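You operate a simulated robot arm through the tools that you are given. There is no shell and no other tool. Be economical: measure what you need, move in short steps, check, and stop when the job is done.

The job below is to be done with a simulated robot arm. You get a single attempt, and the scene is never put back.

TASK
Take the blue padlock from the clear part of the workbench and leave it on the packing bench in front of the small totes. Open the middle drawer, take the bearing with the smallest size on its label from there of the blue cabinet and leave it in the green tray, then shut the drawer. Turn the bench dial to 3. Switch the second switch from the left on. Take the yellow sponge from the back of the workbench and leave it on the middle of the drawer bench. Put the yellow tape on the clear part of the workbench. Shut the grey drawer. Close the lift door. Open the washer drawer. The order is free.
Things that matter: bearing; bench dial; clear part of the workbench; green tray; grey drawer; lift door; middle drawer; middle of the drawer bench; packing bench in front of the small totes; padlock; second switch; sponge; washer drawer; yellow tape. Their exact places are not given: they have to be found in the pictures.

Only the result counts: the job must be done as asked and must still hold three seconds after the hand-in. Knocking over, shifting, dropping, spilling or breaking anything else fails it.

THE ROBOT
A 6-joint arm with a fingered hand on a trunk, on a base that drives. Base frame: it is fixed to the floor where the robot stands at the start and does not move with it; the origin is under the middle of the robot, x ahead of it, y to its left, z up; the surface under the hand at the start is at about z = 0.86. Lengths are in m, angles in rad, forces in N, time in s.
With the tool pointing down near the work surface it reaches from about 0.24 to 0.56 m from the robot's upright axis, wherever it stands. Its first joint turns from -2.897 to 2.897 rad. Places, roughly: bearing [0.5, 0, 0.5]; bench dial [0.4, -0.7, 0.9]; clear part of the workbench [0.5, 0, 0.9]; green tray (23x16x9 cm) [0.4, 3.1, 0.9]; grey drawer [-2.2, 2.7, 0.7]; lift door [-3.2, 4.9, 0.8]; middle drawer [0.4, -0.1, 0.5]; middle of the drawer bench [-1.8, 2.4, 0.8]; packing bench in front of the small totes [0.4, 1.9, 0.9]; padlock [0.5, 0, 1]; second switch [0.4, -1, 0.9]; sponge [1, -1.25, 1]; washer drawer [0.6, -3.7, 0.7]; yellow tape (6x6x2 cm) [0.5, 1.9, 0.9]. Payload 3.1 kg.
The tool frame sits at the grasp point between the pads (the TCP): z along the fingers, y along the line on which they close. The tips reach 0.022 m beyond it. The gripper opens to 0.132 m. The gripper's body begins 0.06 m behind the TCP. The gripper is a hand of 4 fingers: y runs from the thumb to the fingers, the wrist lies at [0, 0, -0.218] in the tool frame.
Orientation is told as [roll, pitch, yaw] about the base's x, y, z axes, in that order, counted from this pose: with the fingers straight down and closing along the base's y, the tool's x points along the base's -x, its y along +y and its z along -z.

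THE INTERFACE
- The arm moves only by the tool move_arm. Its argument "motion" is a list of rows, each a list of 6 numbers: the shift along the tool's x, y, z in units of 400 mm (1.0 is 400 mm), then the turn, a rotation vector about the tool's x, y, z in units of 60 degrees (1.0 is 60 degrees). In form: [[dx, dy, dz, wx, wy, wz], ...]. A call has 1 to 8 rows; each row is the pose to reach, as a shift and turn from the pose commanded when the call began, along the tool's axes at that moment. A call with a number of a shift or a turn outside -1 to 1 is refused whole. A row lasts 0.2 s, in which the tool goes at most 0.05 m and 0.15 rad; a call with a longer step from one row to the next is refused whole. Where a pose cannot be reached the arm comes as near as it can. A force on the tool above 40 N (or 10 N above the force at the start of the call, whichever is more), or a blocked arm, ends the call early, and 0.2 s more pass. In this call time passes only in rows, and 0.2 s behind the last. The reply holds the time, the measured pose of the TCP, the force on the tool along the base axes, the opening and the grip force, in the units named above and with some noise, with the torque about the TCP (base axes, N m) and any sound that the robot's microphone picked up, and new pictures: "pictures" is both (left out), scene, wrist or none.
- Cameras (640 x 400 px; columns grow to the right, rows downward): "scene" is now at [0.0006, 0.1192, 1.6046]; the picture's right is [-0.43, -0.90, 0.00], its down [-0.79, 0.37, -0.50] and it looks along [0.45, -0.21, -0.87] (base axes); focal length 238 px, centre (320, 200). "wrist" rides on the gripper at [0.053, -0.053, -0.084] in the tool frame; the picture's right is [0.71, 0.71, 0.00], its down [-0.53, 0.53, -0.67] and it looks along [-0.47, 0.47, 0.74] (tool axes); focal length 247 px, centre (320, 200).
- move_column(by): slides the trunk up (or, below 0, down) by that many m; the arm and the scene camera ride with it, the base frame stays. It gives what a move gives, with no picture.
- drive_base(legs): drives the robot by 1 to 6 legs, each [ahead, left, turn to the left] in m, m and rad, along the robot's own axes; the way and the turn of a leg run together, so that a leg with both is an arc; at most 1.5 m and 3.142 rad a leg. The arm and the cameras ride along, it lands a little off, and it stops where it bumps. It gives what a move gives, and a new picture of the scene camera.
- set_fingers(finger1, finger2, finger3, thumb_bend): sets how far each is bent, from 0 (flat) to 1 (curled in); at 0.3 the hand is open as for a grip, at 0.7 the pads meet at the TCP. One left out holds its place. A second passes; each finger stops where it meets its share of the squeeze, and holds until it gets a number again. It is the only way to open and close the hand. It gives what a move gives, with no picture; readings hold the bend of each and the force on the fingers (four entries, about 0 where the hand has none), thumb and palm.
- turn_head(pan, tilt): turns the head with the scene camera to pan (to the left, within 2.705 rad either way) and tilt (down, from -0.506 to 1.204), counted from straight ahead of the robot. It gives what a move gives, and a new picture of the scene camera.
- point_at(camera, pixels): there is no depth. For up to 12 entries [column, row, z] of the newest picture of that camera ("zoom" is the newest enlarged one), the place [x, y] in the base frame at which the ray of that pixel passes the height z, good to about 0.002 m. No time passes.
- enlarge(camera, box): a new picture of the part [left, top, right, bottom] of that camera's present view, enlarged. No time passes.
- sign_off(): hands the job in; it is judged then, once.

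Go step by step. Measure first, check grasps and placings, and put right what went wrong. The budget is 145 turns and 260 pictures, counting those below and the enlarged ones. Unless the task says otherwise, let go and move clear before handing in.

The tools are called as a command line: name --pt "numbers of a row" for each row, then --argument value for the rest, lists and objects as JSON in quotes. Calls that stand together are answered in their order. move_arm: Moves the arm, as the interface text tells. Its arguments: {"type":"object","properties":{"motion":{"type":"array"},"pictures":{"type":"string","enum":["both","scene","wrist","none"]}},"required":["motion"]} The other tools are called the same way: move_column (by) slides the trunk up or down; set_fingers (finger1, finger2, finger3, thumb_bend) moves the fingers one by one; drive_base (legs) drives the base; turn_head (pan, tilt) turns the head that bears the scene camera; point_at (camera, pixels) gives the place at which the rays of pixels pass given heights; enlarge (camera, box) takes an enlarged picture of a part of a camera's view; sign_off () hands the job in.

At the start:

```text
time: 0.0
tool_pos: [0.3567, -0.1746, 1.2672]
tcp_rot: [0.002, 0.0, 0.0]
wrist_force: [0.3, 0.0, 0.5]
wrist_torque: [0.01, -0.01, -0.01]
width: 0.1319
grasp_force: 0.1
shape: jaw
bend: [0.3, 0.3, 0.3, 0.3]
finger forces: [0.1, 0.1, 0.1, 0.0, 0.0, 0.1]
trunk travel left (down, up): [-0.3, 0.086]
robot x, y, heading: [-0.0001, -0.0024, -0.002]
head pan, tilt: [-0.44, 1.051]
```

scene: 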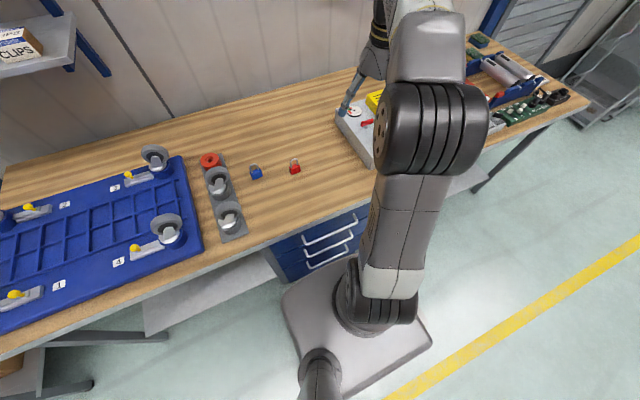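
wrist: 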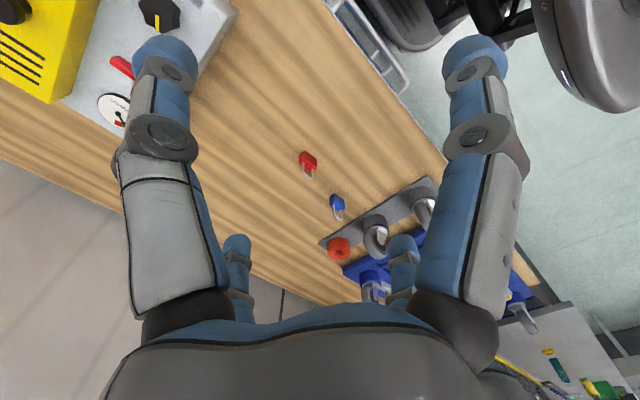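

The blue padlock stands at scene pixel (256,172) beside a red one at (295,167). I measure it and look at the workbench more closely.

point_at --camera "scene" --pixels '[[256, 172, 0.87], [256, 178, 0.86], [295, 168, 0.87], [228, 215, 0.88], [217, 182, 0.88], [330, 240, 0.76], [330, 260, 0.6]]'

enlarge --camera "scene" --box '[180, 130, 380, 280]'

turn_head --pan -0.9 --tilt 0.8

```text
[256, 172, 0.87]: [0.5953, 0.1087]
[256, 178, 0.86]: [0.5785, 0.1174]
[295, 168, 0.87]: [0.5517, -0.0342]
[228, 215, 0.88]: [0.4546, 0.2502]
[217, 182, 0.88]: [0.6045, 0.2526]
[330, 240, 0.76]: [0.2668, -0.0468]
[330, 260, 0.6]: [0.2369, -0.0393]
```

```text
2.67 times, centred on (280, 205) of scene
```

zoom: 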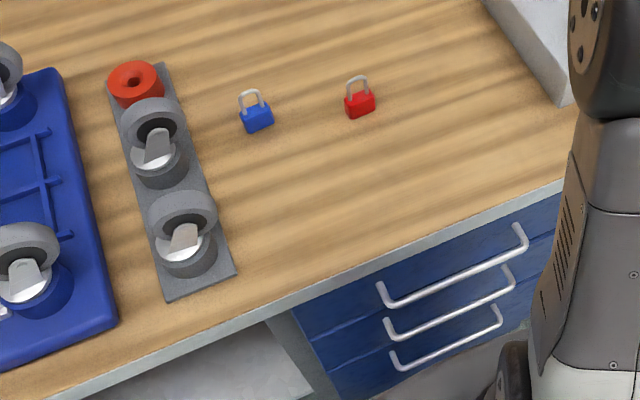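

```text
time: 0.9
tool_pos: [0.3564, -0.1752, 1.267]
tcp_rot: [-0.001, -0.001, 0.001]
wrist_force: [0.1, 0.1, -0.7]
wrist_torque: [0.0, -0.02, 0.02]
width: 0.1317
grasp_force: 0.0
shape: jaw
bend: [0.3, 0.3, 0.3, 0.3]
finger forces: [0.0, 0.0, 0.0, 0.0, 0.0, 0.0]
trunk travel left (down, up): [-0.3, 0.086]
robot x, y, heading: [-0.0034, -0.0012, 0.004]
head pan, tilt: [-0.901, 0.799]
```

scene: 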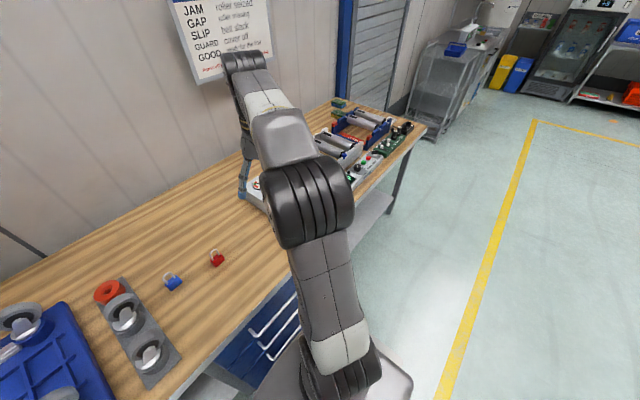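

The arm hides the dial panel from here, so I drive right along the bench and look at it.

drive_base --legs '[[0, -0.75, 0]]'

turn_head --pan 0.2 --tilt 0.9

```text
time: 4.9
tool_pos: [0.3566, -0.9091, 1.267]
tcp_rot: [0.0, 0.0, 0.002]
wrist_force: [0.2, -0.3, 0.1]
wrist_torque: [0.02, 0.04, -0.01]
width: 0.1319
grasp_force: 0.1
shape: jaw
bend: [0.3, 0.3, 0.3, 0.3]
finger forces: [0.1, 0.1, 0.1, 0.1, 0.1, 0.1]
trunk travel left (down, up): [-0.3, 0.086]
robot x, y, heading: [0.002, -0.7361, 0.004]
head pan, tilt: [-0.901, 0.799]
```

scene: 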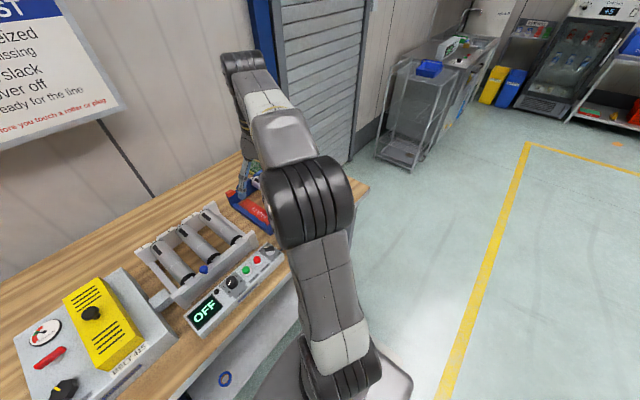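

```text
time: 6.2
tool_pos: [0.3567, -0.9087, 1.2671]
tcp_rot: [0.001, 0.0, 0.004]
wrist_force: [0.2, 0.2, 1.1]
wrist_torque: [0.0, 0.01, -0.03]
width: 0.1322
grasp_force: 0.0
shape: jaw
bend: [0.3, 0.3, 0.3, 0.3]
finger forces: [0.1, 0.0, 0.0, 0.0, 0.0, 0.0]
trunk travel left (down, up): [-0.3, 0.086]
robot x, y, heading: [-0.0002, -0.736, -0.001]
head pan, tilt: [0.201, 0.901]
```

scene: 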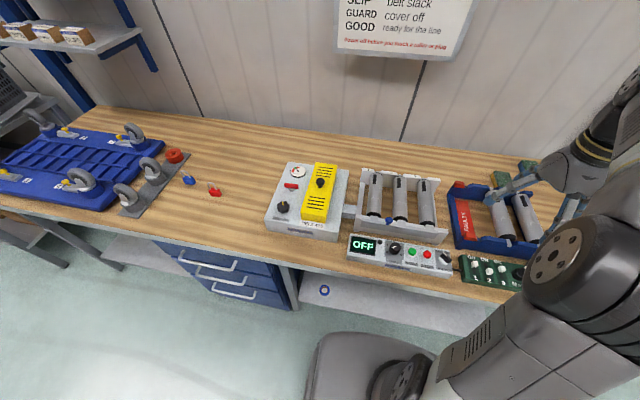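

enlarge --camera "scene" --box '[250, 150, 450, 275]'

enlarge --camera "scene" --box '[420, 150, 560, 290]'

```text
3.20 times, centred on (350, 212) of scene
```

zoom: 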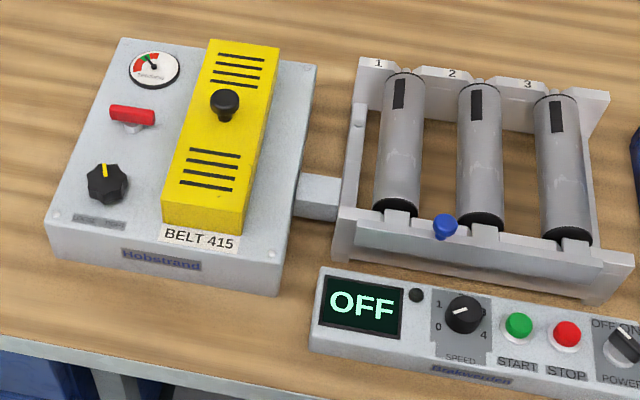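

```text
2.86 times, centred on (490, 220) of scene
```

zoom: 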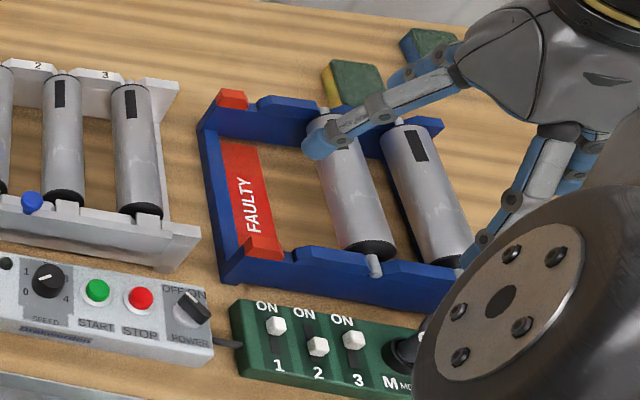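

The SPEED dial is on the control strip (zoom 465,315), and the green box has three slide switches, with the second down. I measure them and zoom in on each.

point_at --camera "scene" --pixels '[[395, 248, 0.93], [283, 207, 0.95], [474, 264, 0.92], [488, 271, 0.92], [501, 269, 0.92], [522, 275, 0.92], [363, 244, 0.91], [504, 178, 0.88], [527, 165, 0.88]]'

enlarge --camera "scene" --box '[370, 230, 450, 280]'

enlarge --camera "scene" --box '[455, 245, 535, 295]'

```text
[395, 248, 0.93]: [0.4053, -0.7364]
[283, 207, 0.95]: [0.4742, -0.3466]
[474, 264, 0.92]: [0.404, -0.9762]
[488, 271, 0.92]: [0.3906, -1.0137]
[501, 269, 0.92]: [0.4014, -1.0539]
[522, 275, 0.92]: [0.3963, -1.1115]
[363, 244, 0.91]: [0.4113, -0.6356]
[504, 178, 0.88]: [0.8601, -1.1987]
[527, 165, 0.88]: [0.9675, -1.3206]
```

```text
8.00 times, centred on (410, 255) of scene
```

zoom: 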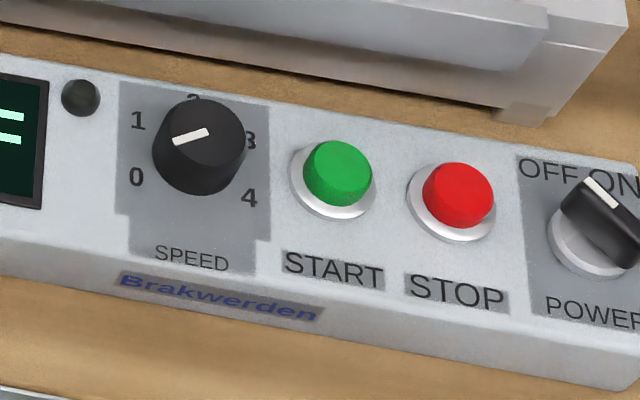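

```text
8.00 times, centred on (495, 270) of scene
```

zoom: 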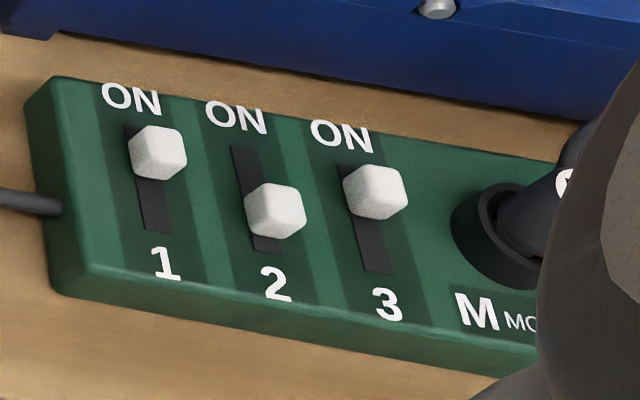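

SPEED dial is near (0.405,-0.736), switches at x≈0.40, y≈-0.976/-1.014/-1.054. I bring the hand above the dial to see it from the wrist camera and measure the label layout.

point_at --camera "scene" --pixels '[[387.2, 245, 0.9], [387, 252, 0.9], [394, 242.2, 0.9], [401.2, 247.5, 0.9], [401.2, 254.7, 0.9], [394, 249, 0.9], [412, 254, 0.9], [375, 238, 0.9], [374, 260, 0.9], [449, 277, 0.9], [448, 254, 0.9]]'

move_arm --pt "-0.02 0.09 0.06 0 0 0" --pt "-0.04 0.18 0.12 0 0 0" --pt "-0.06 0.27 0.18 0 0 0" --pt "-0.08 0.36 0.24 0 0 0" --pt "-0.1 0.43 0.3 0 0 0"

```text
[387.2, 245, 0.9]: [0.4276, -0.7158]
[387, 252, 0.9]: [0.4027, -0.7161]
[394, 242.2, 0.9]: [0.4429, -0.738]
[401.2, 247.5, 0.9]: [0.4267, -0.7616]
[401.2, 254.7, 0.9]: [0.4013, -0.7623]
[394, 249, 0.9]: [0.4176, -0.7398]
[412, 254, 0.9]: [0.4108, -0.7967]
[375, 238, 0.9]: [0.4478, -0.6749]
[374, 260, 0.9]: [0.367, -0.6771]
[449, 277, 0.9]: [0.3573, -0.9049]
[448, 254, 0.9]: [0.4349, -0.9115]
```

```text
time: 7.4
tool_pos: [0.3982, -0.7364, 1.1463]
tcp_rot: [0.0, -0.001, 0.002]
wrist_force: [-1.8, -1.0, -0.4]
wrist_torque: [0.01, 0.01, 0.02]
width: 0.1318
grasp_force: 0.1
shape: jaw
bend: [0.3, 0.3, 0.3, 0.3]
finger forces: [0.0, 0.0, 0.1, 0.0, 0.0, 0.0]
trunk travel left (down, up): [-0.3, 0.086]
robot x, y, heading: [0.0025, -0.7304, 0.003]
head pan, tilt: [0.201, 0.901]
```

scene: 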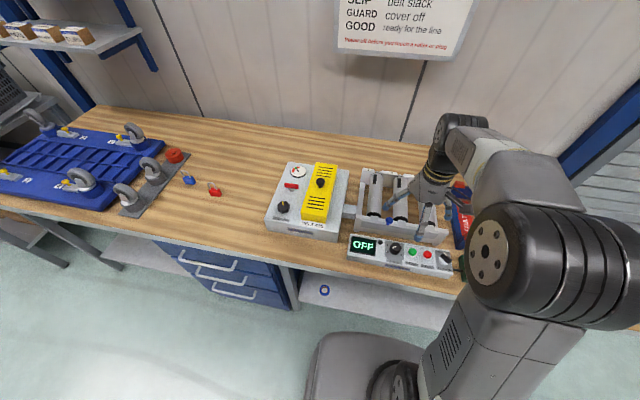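
wrist: 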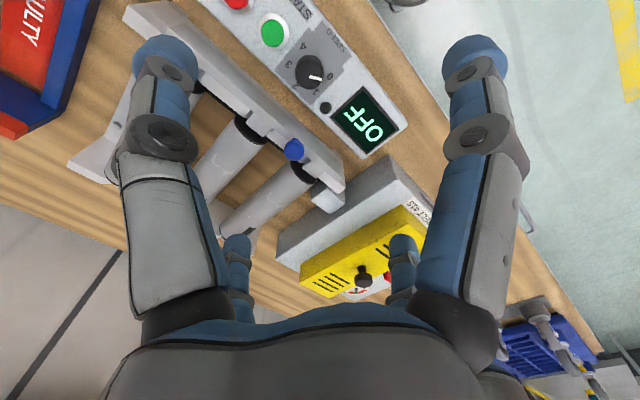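

The hand shows four fingers at ±x and ±y of the tool, so it can wrap around the knob. I enlarge the wrist view on the dial to read its angle and the gap to the roller stand.

enlarge --camera "wrist" --box '[250, 20, 410, 160]'

point_at --camera "wrist" --pixels '[[308, 73, 0.93], [317, 78, 0.93], [280, 95, 0.94], [303, 150, 0.93], [338, 190, 0.9], [295, 62, 0.92], [273, 32, 0.91]]'

```text
2.86 times, centred on (330, 90) of wrist
```

zoom: 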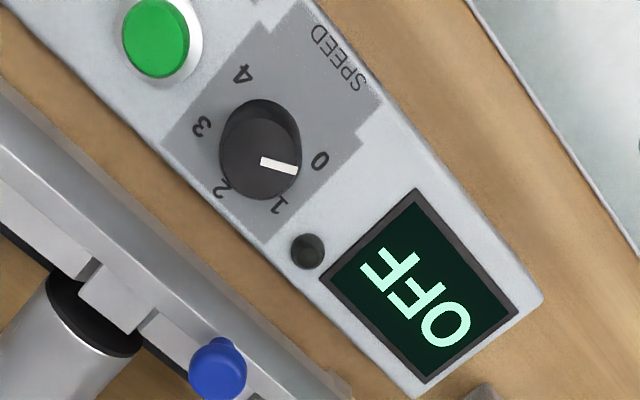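

```text
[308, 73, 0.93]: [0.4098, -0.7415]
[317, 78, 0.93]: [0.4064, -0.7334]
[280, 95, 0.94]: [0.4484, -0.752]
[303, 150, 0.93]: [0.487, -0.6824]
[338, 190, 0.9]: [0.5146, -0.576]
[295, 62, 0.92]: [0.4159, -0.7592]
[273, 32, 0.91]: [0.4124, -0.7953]
```

point_at --camera "zoom" --pixels '[[262, 161, 0.925], [297, 170, 0.925], [320, 160, 0.9], [280, 205, 0.9], [203, 126, 0.9], [242, 74, 0.9], [272, 140, 0.9], [258, 158, 0.925], [170, 150, 0.9], [215, 255, 0.93], [165, 20, 0.9]]'

```text
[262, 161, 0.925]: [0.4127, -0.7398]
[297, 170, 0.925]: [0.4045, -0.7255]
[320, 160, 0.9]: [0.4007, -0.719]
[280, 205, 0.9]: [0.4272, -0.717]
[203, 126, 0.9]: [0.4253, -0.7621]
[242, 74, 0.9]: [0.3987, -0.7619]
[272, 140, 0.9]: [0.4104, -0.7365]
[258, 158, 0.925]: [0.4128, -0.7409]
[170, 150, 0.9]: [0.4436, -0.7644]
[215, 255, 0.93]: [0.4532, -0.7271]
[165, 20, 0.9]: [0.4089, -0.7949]
```

Pointer aims at 0 (119° left of 2) and the dial centre is (0.4137,-0.740); it must turn 180° clockwise to 3. I pre-turn the hand -45° above the knob and partly close the fingers.

move_arm --pt "-0.006 -0.002 0.05 0 0 -0.125" --pt "-0.013 -0.003 0.1 0 0 -0.25" --pt "-0.02 -0.005 0.15 0 0 -0.375" --pt "-0.026 -0.006 0.2 0 0 -0.5" --pt "-0.033 -0.008 0.25 0 0 -0.625" --pt "-0.039 -0.009 0.29 0 0 -0.75" --pictures "none"

set_fingers --finger1 0.5 --finger2 0.5 --finger3 0.5 --thumb_bend 0.5

enlarge --camera "wrist" --box '[0, 0, 640, 400]'

enlarge --camera "scene" --box '[320, 150, 480, 280]'

```text
time: 8.8
tool_pos: [0.4143, -0.7394, 1.0305]
tcp_rot: [0.001, 0.001, 0.792]
wrist_force: [-0.5, 0.9, 0.3]
wrist_torque: [0.0, 0.0, 0.0]
width: 0.1318
grasp_force: 0.1
shape: jaw
bend: [0.3, 0.3, 0.3, 0.3]
finger forces: [0.1, 0.1, 0.0, 0.1, 0.1, 0.0]
trunk travel left (down, up): [-0.3, 0.086]
robot x, y, heading: [0.004, -0.7335, 0.005]
head pan, tilt: [0.201, 0.901]
```

```text
time: 9.8
tool_pos: [0.4136, -0.7396, 1.0299]
tcp_rot: [-0.001, -0.001, 0.788]
wrist_force: [-0.6, -0.1, 0.5]
wrist_torque: [0.0, 0.03, -0.02]
width: 0.0408
grasp_force: 0.1
shape: fingers
bend: [0.5, 0.5, 0.5, 0.5]
finger forces: [0.0, 0.0, 0.0, 0.1, 0.1, 0.1]
trunk travel left (down, up): [-0.3, 0.086]
robot x, y, heading: [0.0024, -0.7337, 0.004]
head pan, tilt: [0.201, 0.901]
```

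```text
1.00 times, centred on (320, 200) of wrist (not enlarged: the box is as wide or as high as the picture)
```

zoom: 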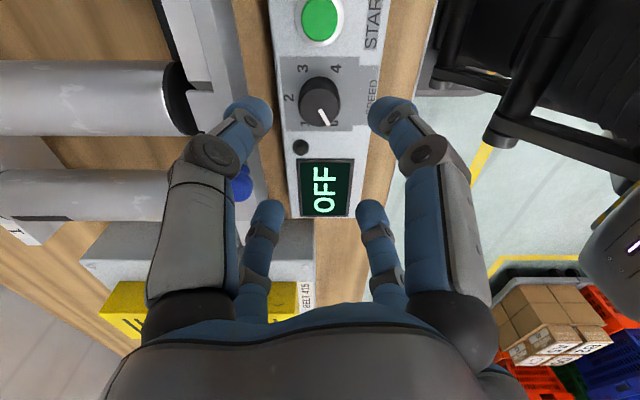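

```text
3.08 times, centred on (400, 215) of scene
```

zoom: 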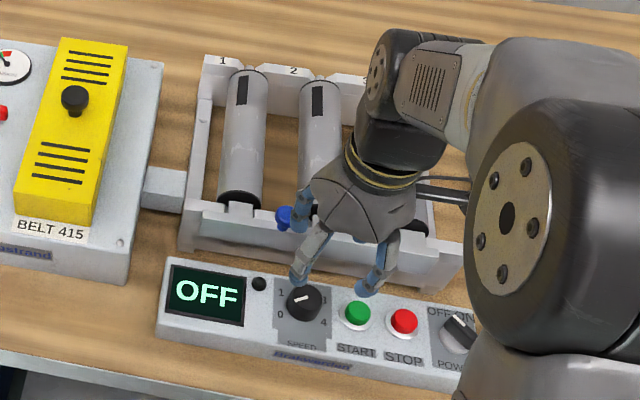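

The hand is centred over the dial (knob at wrist (320,100)). I open the fingers slightly and descend to the knob.

set_fingers --finger1 0.45 --finger2 0.45 --finger3 0.45 --thumb_bend 0.45

move_arm --pt "0 0 0.08 0 0 0" --pt "0 0 0.14 0 0 0" --pt "0 0 0.19 0 0 0"

```text
time: 10.8
tool_pos: [0.4143, -0.7391, 1.0305]
tcp_rot: [0.0, 0.002, 0.789]
wrist_force: [-0.3, 0.7, -0.3]
wrist_torque: [0.02, 0.0, 0.02]
width: 0.0522
grasp_force: 0.0
shape: fingers
bend: [0.45, 0.45, 0.45, 0.45]
finger forces: [0.0, 0.0, 0.0, 0.1, 0.0, 0.0]
trunk travel left (down, up): [-0.3, 0.086]
robot x, y, heading: [0.0015, -0.7348, 0.003]
head pan, tilt: [0.201, 0.901]
```

```text
time: 11.6
tool_pos: [0.4122, -0.7411, 0.9527]
tcp_rot: [0.0, -0.001, 0.788]
wrist_force: [0.0, -0.6, -0.3]
wrist_torque: [-0.01, 0.0, -0.01]
width: 0.0526
grasp_force: 0.0
shape: fingers
bend: [0.45, 0.45, 0.45, 0.45]
finger forces: [0.0, 0.0, 0.1, 0.1, 0.0, 0.0]
trunk travel left (down, up): [-0.3, 0.086]
robot x, y, heading: [0.0035, -0.7362, 0.001]
head pan, tilt: [0.201, 0.901]
```

scene: 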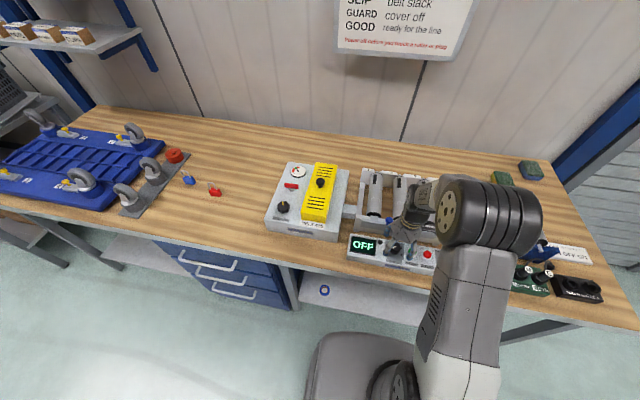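
wrist: 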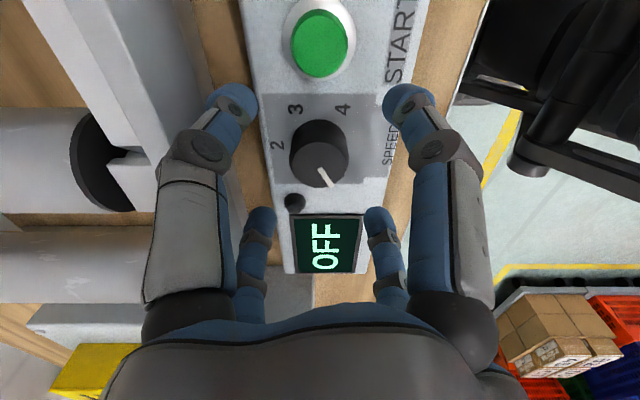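

point_at --camera "wrist" --pixels '[[318, 145, 0.925], [318, 145, 0.915], [295, 110, 0.9], [343, 107, 0.9], [277, 145, 0.9], [230, 100, 0.93], [180, 140, 0.95]]'

enlarge --camera "wrist" --box '[220, 60, 420, 220]'

```text
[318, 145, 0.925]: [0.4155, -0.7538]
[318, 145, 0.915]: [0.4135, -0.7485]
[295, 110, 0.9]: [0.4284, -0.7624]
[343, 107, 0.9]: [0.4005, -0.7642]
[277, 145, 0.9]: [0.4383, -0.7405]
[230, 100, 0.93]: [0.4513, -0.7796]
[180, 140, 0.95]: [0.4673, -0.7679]
```

```text
2.50 times, centred on (320, 140) of wrist
```

zoom: 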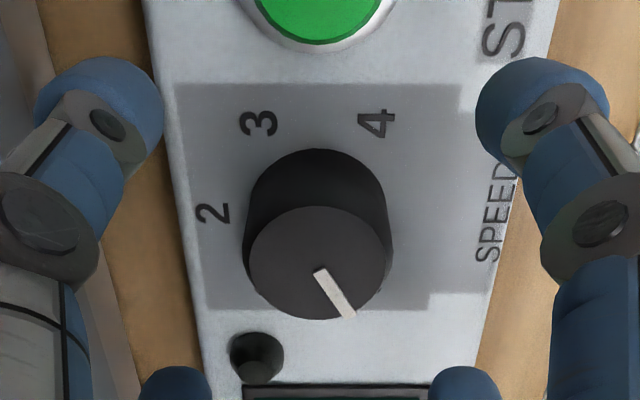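

The knob top (zoom 320,262) lies exactly on the tool axis at z≈0.925. I lower by 2 cm and close all fingers on it.

move_arm --pt "0 0 0.052 0 0 0" --pictures "none"

set_fingers --finger1 0.62 --finger2 0.62 --finger3 0.62 --thumb_bend 0.62

```text
time: 12.0
tool_pos: [0.4137, -0.7407, 0.9324]
tcp_rot: [-0.001, -0.001, 0.789]
wrist_force: [0.2, -0.9, -0.6]
wrist_torque: [0.02, 0.01, 0.02]
width: 0.0525
grasp_force: 0.1
shape: fingers
bend: [0.45, 0.45, 0.45, 0.45]
finger forces: [0.0, 0.1, 0.0, 0.0, 0.0, 0.0]
trunk travel left (down, up): [-0.3, 0.086]
robot x, y, heading: [-0.001, -0.7323, 0.001]
head pan, tilt: [0.201, 0.901]
```

```text
time: 13.0
tool_pos: [0.4132, -0.7418, 0.9333]
tcp_rot: [0.0, -0.001, 0.788]
wrist_force: [0.6, 0.3, -0.1]
wrist_torque: [0.04, 0.03, 0.01]
width: 0.0142
grasp_force: 2.3
shape: fingers
bend: [0.61, 0.6, 0.6, 0.61]
finger forces: [0.6, 1.3, 1.3, 0.1, 0.8, 0.0]
trunk travel left (down, up): [-0.3, 0.086]
robot x, y, heading: [0.001, -0.732, 0.001]
head pan, tilt: [0.201, 0.901]
```

set_fingers --finger1 0.72 --finger2 0.72 --finger3 0.72 --thumb_bend 0.72

move_arm --pt "0 0 0 0 0 0.14" --pt "0 0 0 0 0 0.28" --pt "0 0 0 0 0 0.42" --pt "0 0 0 0 0 0.56" --pt "0 0 0 0 0 0.7" --pt "0 0 0 0 0 0.84" --pt "0 0 0 0 0 0.96"

```text
time: 14.0
tool_pos: [0.4145, -0.74, 0.9337]
tcp_rot: [0.001, 0.001, 0.788]
wrist_force: [0.7, -1.4, -0.8]
wrist_torque: [-0.02, -0.03, -0.02]
width: 0.0112
grasp_force: 16.2
shape: fingers
bend: [0.62, 0.61, 0.61, 0.64]
finger forces: [6.9, 7.7, 7.4, 0.0, 10.1, 0.0]
trunk travel left (down, up): [-0.3, 0.086]
robot x, y, heading: [-0.0004, -0.7364, 0.0]
head pan, tilt: [0.201, 0.901]
```

```text
time: 15.6
tool_pos: [0.4122, -0.7409, 0.9335]
tcp_rot: [0.0, 0.001, -0.219]
wrist_force: [-2.0, -1.3, -6.8]
wrist_torque: [0.0, 0.02, -0.01]
width: 0.0114
grasp_force: 15.2
shape: fingers
bend: [0.62, 0.61, 0.61, 0.64]
finger forces: [6.9, 7.5, 6.6, 0.0, 9.1, 0.0]
trunk travel left (down, up): [-0.3, 0.086]
robot x, y, heading: [0.0044, -0.7332, 0.002]
head pan, tilt: [0.201, 0.901]
```

scene: 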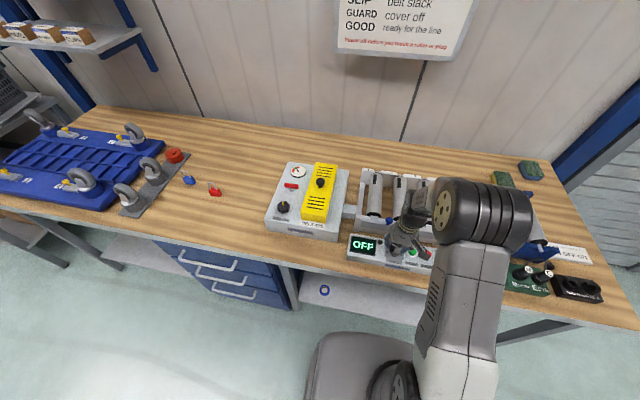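
wrist: 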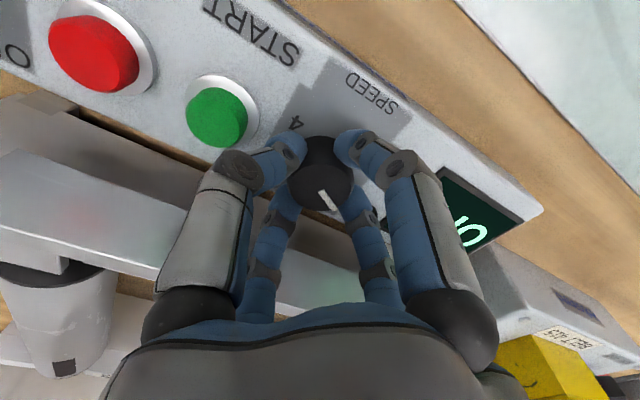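

The pointer stayed fixed relative to the fingers (327,198), so the knob turns along. I turn the remaining 122° in two steps.

move_arm --pt "0 0 0 0 0 0.14" --pt "0 0 0 0 0 0.28" --pt "0 0 0 0 0 0.42" --pt "0 0 0 0 0 0.56" --pt "0 0 0 0 0 0.7" --pt "0 0 0 0 0 0.84" --pt "0 0 0 0 0 0.98" --pictures "none"

move_arm --pt "0 0 0 0 0 0.14" --pt "0 0 0 0 0 0.28" --pt "0 0 0 0 0 0.42" --pt "0 0 0 0 0 0.56" --pt "0 0 0 0 0 0.7" --pt "0 0 0 0 0 0.84" --pt "0 0 0 0 0 0.98"

```text
time: 17.2
tool_pos: [0.4112, -0.7392, 0.934]
tcp_rot: [-0.002, 0.001, -1.246]
wrist_force: [-5.8, 7.4, -6.1]
wrist_torque: [0.15, 0.14, 0.03]
width: 0.0118
grasp_force: 15.1
shape: fingers
bend: [0.62, 0.61, 0.62, 0.64]
finger forces: [8.0, 6.6, 5.9, 0.1, 10.4, 0.1]
trunk travel left (down, up): [-0.3, 0.086]
robot x, y, heading: [0.0003, -0.7335, 0.007]
head pan, tilt: [0.201, 0.901]
```

```text
time: 18.8
tool_pos: [0.4133, -0.7389, 0.9337]
tcp_rot: [0.0, 0.0, -2.273]
wrist_force: [-1.7, 8.8, -12.3]
wrist_torque: [0.2, 0.03, 0.03]
width: 0.0125
grasp_force: 14.9
shape: fingers
bend: [0.62, 0.61, 0.62, 0.63]
finger forces: [6.9, 5.9, 5.8, 0.1, 11.1, 0.1]
trunk travel left (down, up): [-0.3, 0.086]
robot x, y, heading: [0.0019, -0.7333, 0.004]
head pan, tilt: [0.201, 0.901]
```

scene: 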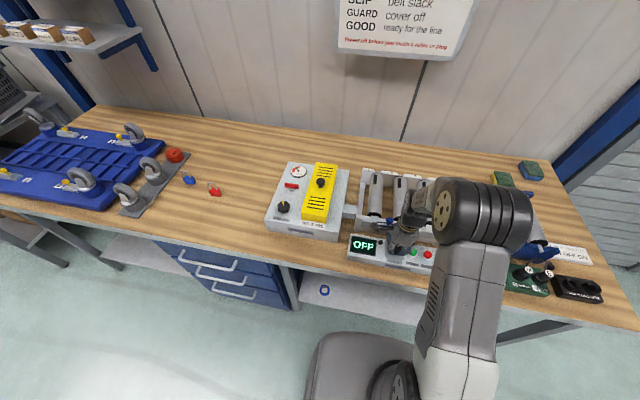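
wrist: 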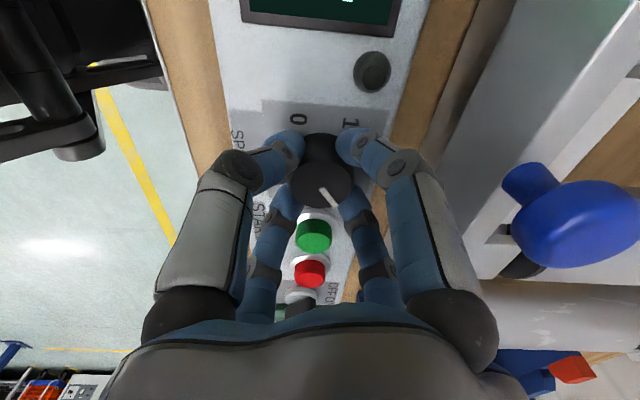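

The knob has turned about 176°, to the 3 mark. I open and lift to check.

set_fingers --finger1 0.45 --finger2 0.45 --finger3 0.45 --thumb_bend 0.45

move_arm --pt "0 0 -0.1 0 0 0" --pt "0 0 -0.2 0 0 0" --pt "0 0 -0.3 0 0 0" --pt "0 0 -0.4 0 0 0" --pictures "wrist"

enlarge --camera "wrist" --box '[220, 0, 420, 160]'

```text
time: 19.8
tool_pos: [0.4124, -0.7407, 0.9345]
tcp_rot: [0.002, 0.0, -2.269]
wrist_force: [0.5, -0.1, 0.0]
wrist_torque: [-0.02, 0.01, -0.01]
width: 0.0523
grasp_force: 0.1
shape: fingers
bend: [0.45, 0.45, 0.45, 0.45]
finger forces: [0.1, 0.0, 0.0, 0.0, 0.0, 0.1]
trunk travel left (down, up): [-0.3, 0.086]
robot x, y, heading: [0.0024, -0.7382, 0.003]
head pan, tilt: [0.201, 0.901]
```

```text
time: 20.8
tool_pos: [0.4129, -0.7416, 1.0956]
tcp_rot: [-0.001, 0.0, -2.27]
wrist_force: [0.7, 0.3, 0.1]
wrist_torque: [0.0, -0.01, -0.01]
width: 0.0527
grasp_force: 0.1
shape: fingers
bend: [0.45, 0.45, 0.45, 0.45]
finger forces: [0.1, 0.0, 0.0, 0.0, 0.0, 0.1]
trunk travel left (down, up): [-0.3, 0.086]
robot x, y, heading: [0.001, -0.7358, 0.004]
head pan, tilt: [0.201, 0.901]
```

wrist: 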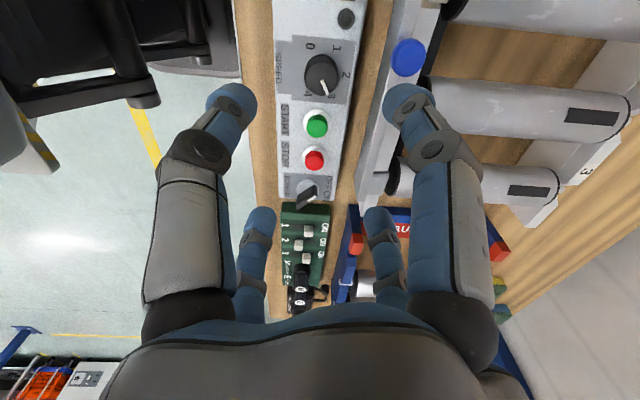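

```text
2.50 times, centred on (320, 80) of wrist
```

zoom: 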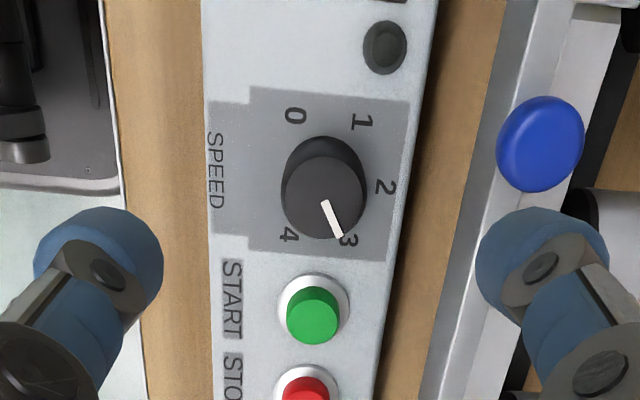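

Dial now points to 3. Next the second switch: I turn the hand so that the thumb is on the robot's side, and curl the other fingers.

move_arm --pt "-0.07 0.064 0 0 0 -0.095" --pt "-0.14 0.128 0 0 0 -0.19" --pt "-0.21 0.193 0 0 0 -0.285" --pt "-0.29 0.257 0 0 0 -0.38" --pt "-0.36 0.321 0 0 0 -0.475" --pt "-0.44 0.386 0 0 0 -0.57" --pt "-0.51 0.45 0 0 0 -0.668" --pictures "none"

set_fingers --finger1 1.0 --finger2 1.0 --finger3 1.0 --thumb_bend 0.45

enlarge --camera "wrist" --box '[0, 0, 640, 400]'

```text
time: 22.4
tool_pos: [0.4173, -1.0148, 1.0933]
tcp_rot: [-0.001, 0.0, -1.569]
wrist_force: [0.3, -0.1, -0.6]
wrist_torque: [0.01, -0.02, 0.0]
width: 0.0524
grasp_force: 0.0
shape: fingers
bend: [0.45, 0.45, 0.45, 0.45]
finger forces: [0.2, 0.1, 0.0, 0.0, 0.0, 0.1]
trunk travel left (down, up): [-0.3, 0.086]
robot x, y, heading: [0.0012, -0.7313, 0.002]
head pan, tilt: [0.201, 0.901]
```

```text
time: 23.4
tool_pos: [0.4195, -1.013, 1.0929]
tcp_rot: [0.0, 0.0, -1.57]
wrist_force: [0.6, 0.5, 0.0]
wrist_torque: [0.0, -0.01, 0.01]
width: 0.0343
grasp_force: 0.1
shape: fingers
bend: [0.76, 0.76, 0.76, 0.45]
finger forces: [0.0, 0.1, 0.1, 0.1, 0.0, 0.1]
trunk travel left (down, up): [-0.3, 0.086]
robot x, y, heading: [0.0014, -0.7407, 0.003]
head pan, tilt: [0.201, 0.901]
```

```text
1.00 times, centred on (320, 200) of wrist (not enlarged: the box is as wide or as high as the picture)
```

zoom: 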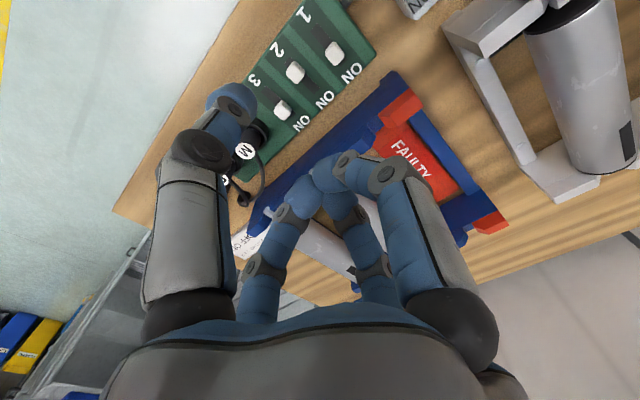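

point_at --camera "zoom" --pixels '[[295, 72, 0.92], [295, 72, 0.91], [295, 72, 0.9], [283, 110, 0.91], [335, 53, 0.91], [255, 150, 0.93], [250, 86, 0.9]]'

set_fingers --finger1 0.68 --finger2 0.68 --finger3 0.68 --thumb_bend 0.68

enlarge --camera "wrist" --box '[160, 0, 480, 250]'

```text
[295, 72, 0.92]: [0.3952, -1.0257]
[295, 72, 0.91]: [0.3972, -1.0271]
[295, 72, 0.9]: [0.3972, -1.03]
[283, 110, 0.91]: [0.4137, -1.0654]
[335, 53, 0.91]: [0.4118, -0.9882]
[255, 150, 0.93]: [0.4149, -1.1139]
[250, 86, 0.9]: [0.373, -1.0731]
```

```text
time: 24.4
tool_pos: [0.4184, -1.0126, 1.0934]
tcp_rot: [-0.001, 0.001, -1.569]
wrist_force: [0.8, 0.0, -0.3]
wrist_torque: [-0.02, 0.05, 0.01]
width: 0.0001
grasp_force: 0.0
shape: fingers
bend: [0.68, 0.68, 0.68, 0.68]
finger forces: [0.1, 0.0, 0.0, 0.0, 0.1, 0.0]
trunk travel left (down, up): [-0.3, 0.086]
robot x, y, heading: [0.0006, -0.7349, 0.003]
head pan, tilt: [0.201, 0.901]
```

```text
1.60 times, centred on (320, 125) of wrist
```

zoom: 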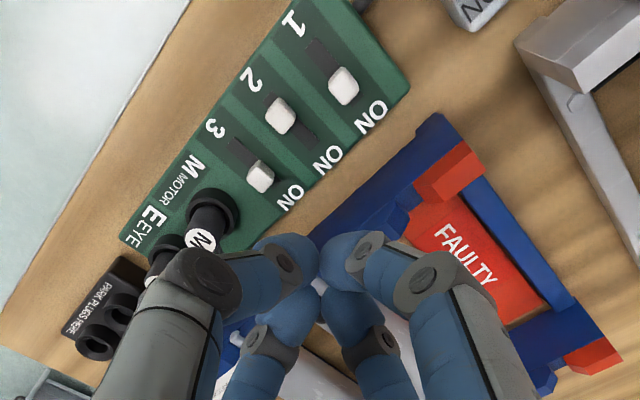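

Cap 2 sits at about (0.398,-1.031), top z≈0.89; the fingers are closed to a point. I go down in front of it and look before pushing back.

move_arm --pt "-0.012 -0.037 0.09 0 0 0" --pt "-0.023 -0.073 0.18 0 0 0" --pt "-0.035 -0.11 0.27 0 0 0" --pt "-0.046 -0.146 0.358 0 0 0" --pictures "wrist"

enlarge --camera "wrist" --box '[160, 0, 480, 250]'

turn_head --pan -0.3 --tilt 1.0

```text
time: 25.4
tool_pos: [0.3609, -1.0336, 0.9513]
tcp_rot: [-0.002, 0.001, -1.571]
wrist_force: [-0.4, -0.1, -0.1]
wrist_torque: [-0.02, 0.04, -0.02]
width: 0.0
grasp_force: 0.1
shape: fingers
bend: [0.68, 0.68, 0.68, 0.68]
finger forces: [0.0, 0.1, 0.1, 0.0, 0.0, 0.1]
trunk travel left (down, up): [-0.3, 0.086]
robot x, y, heading: [0.0001, -0.7357, 0.002]
head pan, tilt: [0.201, 0.901]
```

wrist: 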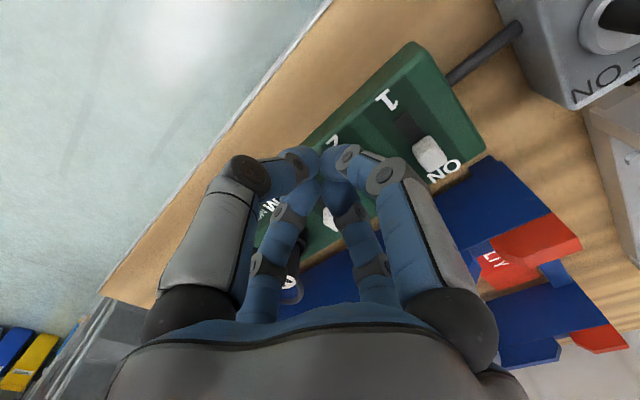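

```text
1.60 times, centred on (320, 125) of wrist
```

zoom: 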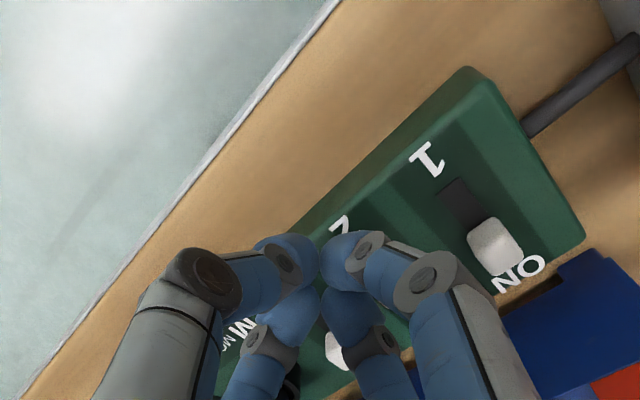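

```text
time: 26.4
tool_pos: [0.3603, -1.0318, 0.9518]
tcp_rot: [0.0, -0.003, -1.571]
wrist_force: [0.8, 0.3, -0.9]
wrist_torque: [0.01, 0.02, 0.04]
width: 0.0
grasp_force: 0.0
shape: fingers
bend: [0.68, 0.68, 0.68, 0.68]
finger forces: [0.0, 0.0, 0.1, 0.0, 0.0, 0.1]
trunk travel left (down, up): [-0.3, 0.086]
robot x, y, heading: [-0.0014, -0.7342, 0.0]
head pan, tilt: [-0.3, 1.0]
```

scene: 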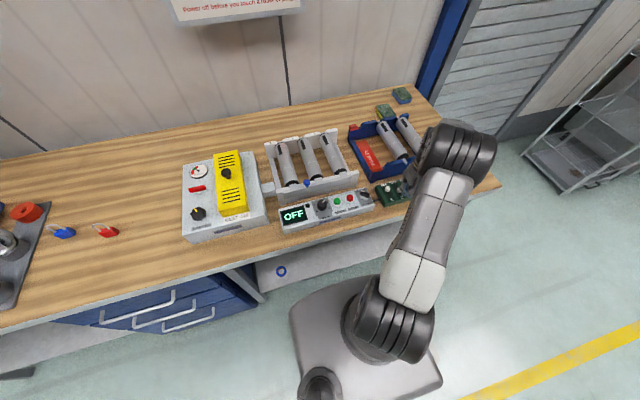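

point_at --camera "wrist" --pixels '[[431, 153, 0.895], [334, 141, 0.88], [384, 98, 0.88], [428, 45, 0.88], [400, 130, 0.88]]'

move_arm --pt "0 0 0.05 0 0 0" --pt "0 0 0.1 0 0 0" --pictures "wrist"

```text
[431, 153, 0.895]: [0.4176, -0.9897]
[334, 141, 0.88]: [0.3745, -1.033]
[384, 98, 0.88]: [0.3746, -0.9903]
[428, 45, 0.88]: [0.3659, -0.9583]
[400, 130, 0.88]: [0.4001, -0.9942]
```

```text
time: 27.0
tool_pos: [0.3609, -1.0313, 0.9129]
tcp_rot: [0.006, -0.004, -1.572]
wrist_force: [1.0, -1.3, 10.5]
wrist_torque: [-0.06, -0.1, 0.01]
width: 0.0003
grasp_force: 4.4
shape: fingers
bend: [0.68, 0.71, 0.68, 0.68]
finger forces: [0.0, 9.6, 0.1, 0.0, 0.0, 0.0]
trunk travel left (down, up): [-0.3, 0.086]
robot x, y, heading: [0.0, -0.736, 0.001]
head pan, tilt: [-0.3, 1.0]
```

wrist: 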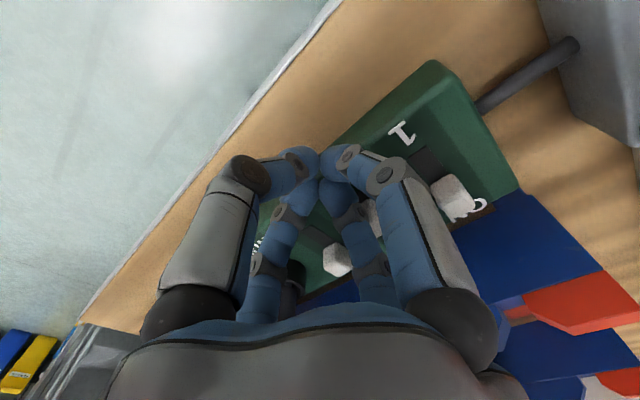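

Finger 2 touches something with 10 N at TCP z 0.913, probably the cap's front edge or the box top. I lift, retreat 1 cm and come down a bit lower there.

move_arm --pt "0 0 -0.03 0 0 0" --pt "0 -0.03 -0.03 0 0 0" --pt "0 -0.03 -0.01 0 0 0" --pictures "wrist"

enlarge --camera "wrist" --box '[220, 80, 480, 290]'

```text
time: 27.8
tool_pos: [0.3501, -1.0301, 0.9149]
tcp_rot: [-0.001, 0.001, -1.568]
wrist_force: [-1.0, -0.3, -0.1]
wrist_torque: [-0.02, 0.01, 0.0]
width: 0.0
grasp_force: 0.0
shape: fingers
bend: [0.68, 0.68, 0.68, 0.68]
finger forces: [0.0, 0.0, 0.0, 0.0, 0.0, 0.0]
trunk travel left (down, up): [-0.3, 0.086]
robot x, y, heading: [0.0047, -0.7361, 0.002]
head pan, tilt: [-0.3, 1.0]
```

wrist: 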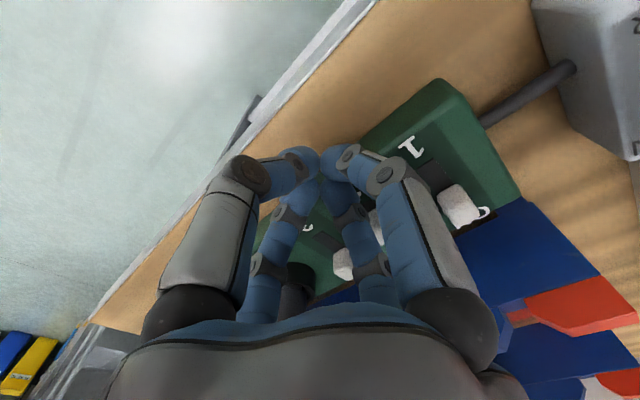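

```text
1.90 times, centred on (350, 185) of wrist
```

zoom: 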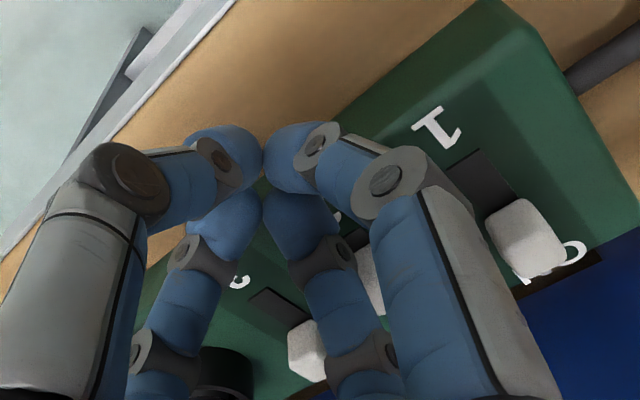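

move_arm --pt "0 0.02 0.007 0 0 0" --pt "0 0.04 0.007 0 0 0" --pt "0 0.06 0.007 0 0 0" --pt "0 0.08 0.007 0 0 0" --pictures "wrist"

enlarge --camera "wrist" --box '[220, 80, 480, 290]'

```text
time: 28.6
tool_pos: [0.3616, -1.0307, 0.9115]
tcp_rot: [-0.02, 0.009, -1.573]
wrist_force: [-21.8, -3.1, 15.9]
wrist_torque: [-0.09, 0.4, 0.0]
width: 0.0003
grasp_force: 16.7
shape: fingers
bend: [0.68, 0.71, 0.67, 0.68]
finger forces: [11.2, 8.5, 13.7, 0.0, 0.1, 0.0]
trunk travel left (down, up): [-0.3, 0.086]
robot x, y, heading: [-0.0013, -0.7381, -0.004]
head pan, tilt: [-0.3, 1.0]
stopped in row 4: the force on the tool passed its limit at 46 N (the readings are from after the stop); the commanded pose is now the measured one
```

wrist: 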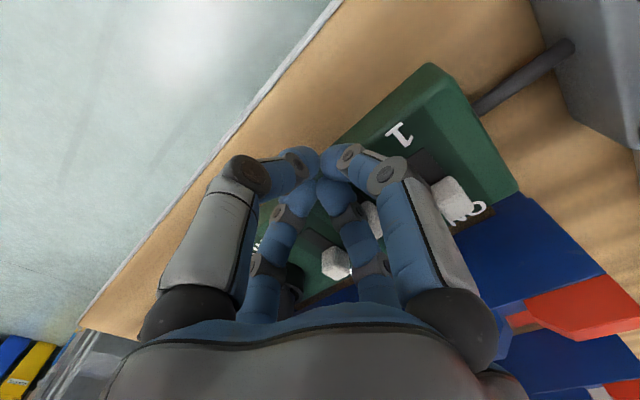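

```text
1.90 times, centred on (350, 185) of wrist
```

zoom: 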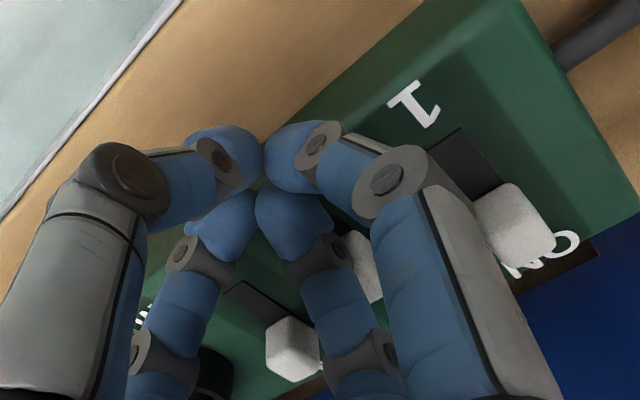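

The tips are pressing on the box's front edge, so the box top is higher than I thought. I lift 1.4 cm and push at that height.

move_arm --pt "0 -0.01 -0.01 0 0 0" --pt "0 -0.01 -0.037 0 0 0" --pictures "none"

move_arm --pt "0 0.02 0 0 0 0" --pt "0 0.04 0 0 0 0" --pt "0 0.055 0 0 0 0" --pt "0 0.07 0 0 0 0" --pictures "wrist"

enlarge --camera "wrist" --box '[220, 80, 480, 290]'

```text
time: 29.2
tool_pos: [0.3634, -1.0285, 0.9258]
tcp_rot: [-0.017, 0.008, -1.571]
wrist_force: [0.0, -0.4, -1.5]
wrist_torque: [0.0, 0.01, -0.01]
width: 0.0
grasp_force: 0.0
shape: fingers
bend: [0.68, 0.68, 0.68, 0.68]
finger forces: [0.0, 0.0, 0.1, 0.0, 0.1, 0.0]
trunk travel left (down, up): [-0.3, 0.086]
robot x, y, heading: [-0.0008, -0.7312, 0.003]
head pan, tilt: [-0.3, 1.0]
```

```text
time: 30.2
tool_pos: [0.3909, -1.03, 0.9243]
tcp_rot: [-0.018, 0.008, -1.571]
wrist_force: [-1.1, -0.2, 0.4]
wrist_torque: [0.0, -0.01, -0.01]
width: 0.0
grasp_force: 0.6
shape: fingers
bend: [0.68, 0.7, 0.68, 0.68]
finger forces: [0.0, 1.9, 0.0, 0.0, 0.0, 0.1]
trunk travel left (down, up): [-0.3, 0.086]
robot x, y, heading: [0.0042, -0.7384, 0.004]
head pan, tilt: [-0.3, 1.0]
```

wrist: 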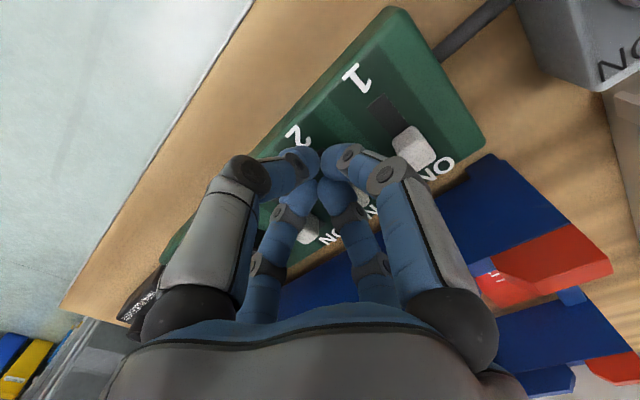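

```text
1.90 times, centred on (350, 185) of wrist
```

zoom: 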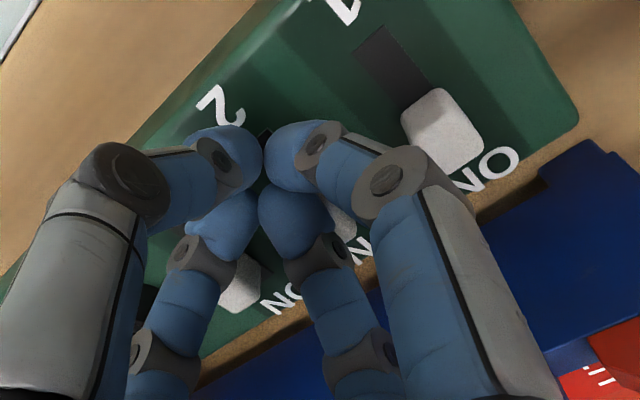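

Cap 2 is moving towards its ON label. I push a little more until it stops, then lift to check.

move_arm --pt "0 0.008 0 0 0 0" --pt "0 0.016 0 0 0 0" --pt "0 0.022 0 0 0 0" --pictures "none"

move_arm --pt "0 -0.04 0 0 0 0" --pt "0 -0.04 -0.1 0 0 0" --pt "0 -0.04 -0.2 0 0 0" --pt "0 -0.1 -0.3 0 0 0" --pt "0.05 -0.2 -0.35 0 0 0" --pictures "wrist"

enlarge --camera "scene" --box '[260, 80, 480, 230]'

```text
time: 31.0
tool_pos: [0.3985, -1.0307, 0.9252]
tcp_rot: [-0.018, 0.008, -1.573]
wrist_force: [-3.9, -0.6, 2.8]
wrist_torque: [-0.02, 0.05, 0.01]
width: 0.0
grasp_force: 3.0
shape: fingers
bend: [0.67, 0.72, 0.67, 0.68]
finger forces: [0.0, 5.9, 0.0, 0.0, 0.1, 0.0]
trunk travel left (down, up): [-0.3, 0.086]
robot x, y, heading: [0.0004, -0.7358, 0.003]
head pan, tilt: [-0.3, 1.0]
```

```text
time: 32.2
tool_pos: [0.3209, -1.0104, 1.0681]
tcp_rot: [-0.016, 0.01, -1.57]
wrist_force: [-0.3, 0.5, 0.1]
wrist_torque: [0.01, 0.01, -0.03]
width: 0.0
grasp_force: 0.0
shape: fingers
bend: [0.68, 0.68, 0.68, 0.68]
finger forces: [0.0, 0.0, 0.1, 0.0, 0.0, 0.1]
trunk travel left (down, up): [-0.3, 0.086]
robot x, y, heading: [-0.0003, -0.7341, 0.0]
head pan, tilt: [-0.3, 1.0]
```

wrist: 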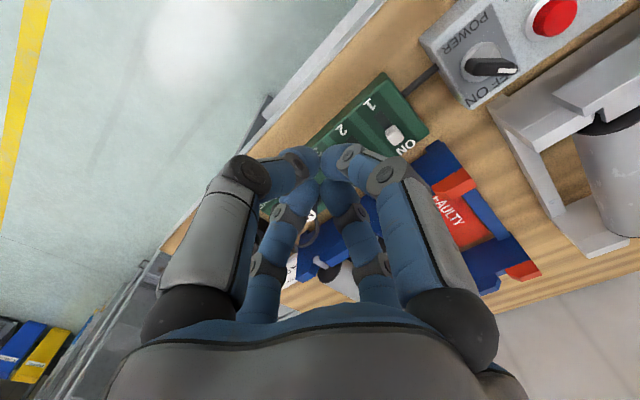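

```text
2.67 times, centred on (370, 155) of scene
```

zoom: 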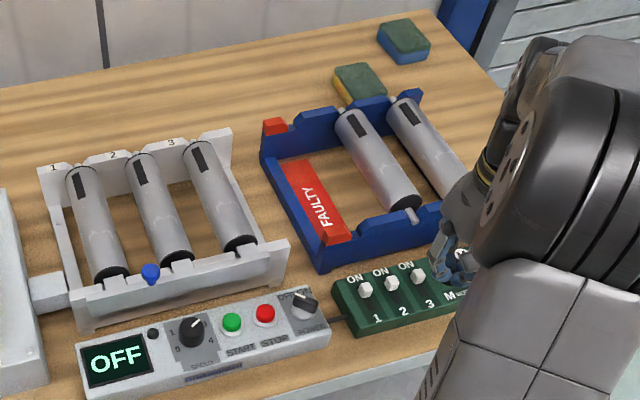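

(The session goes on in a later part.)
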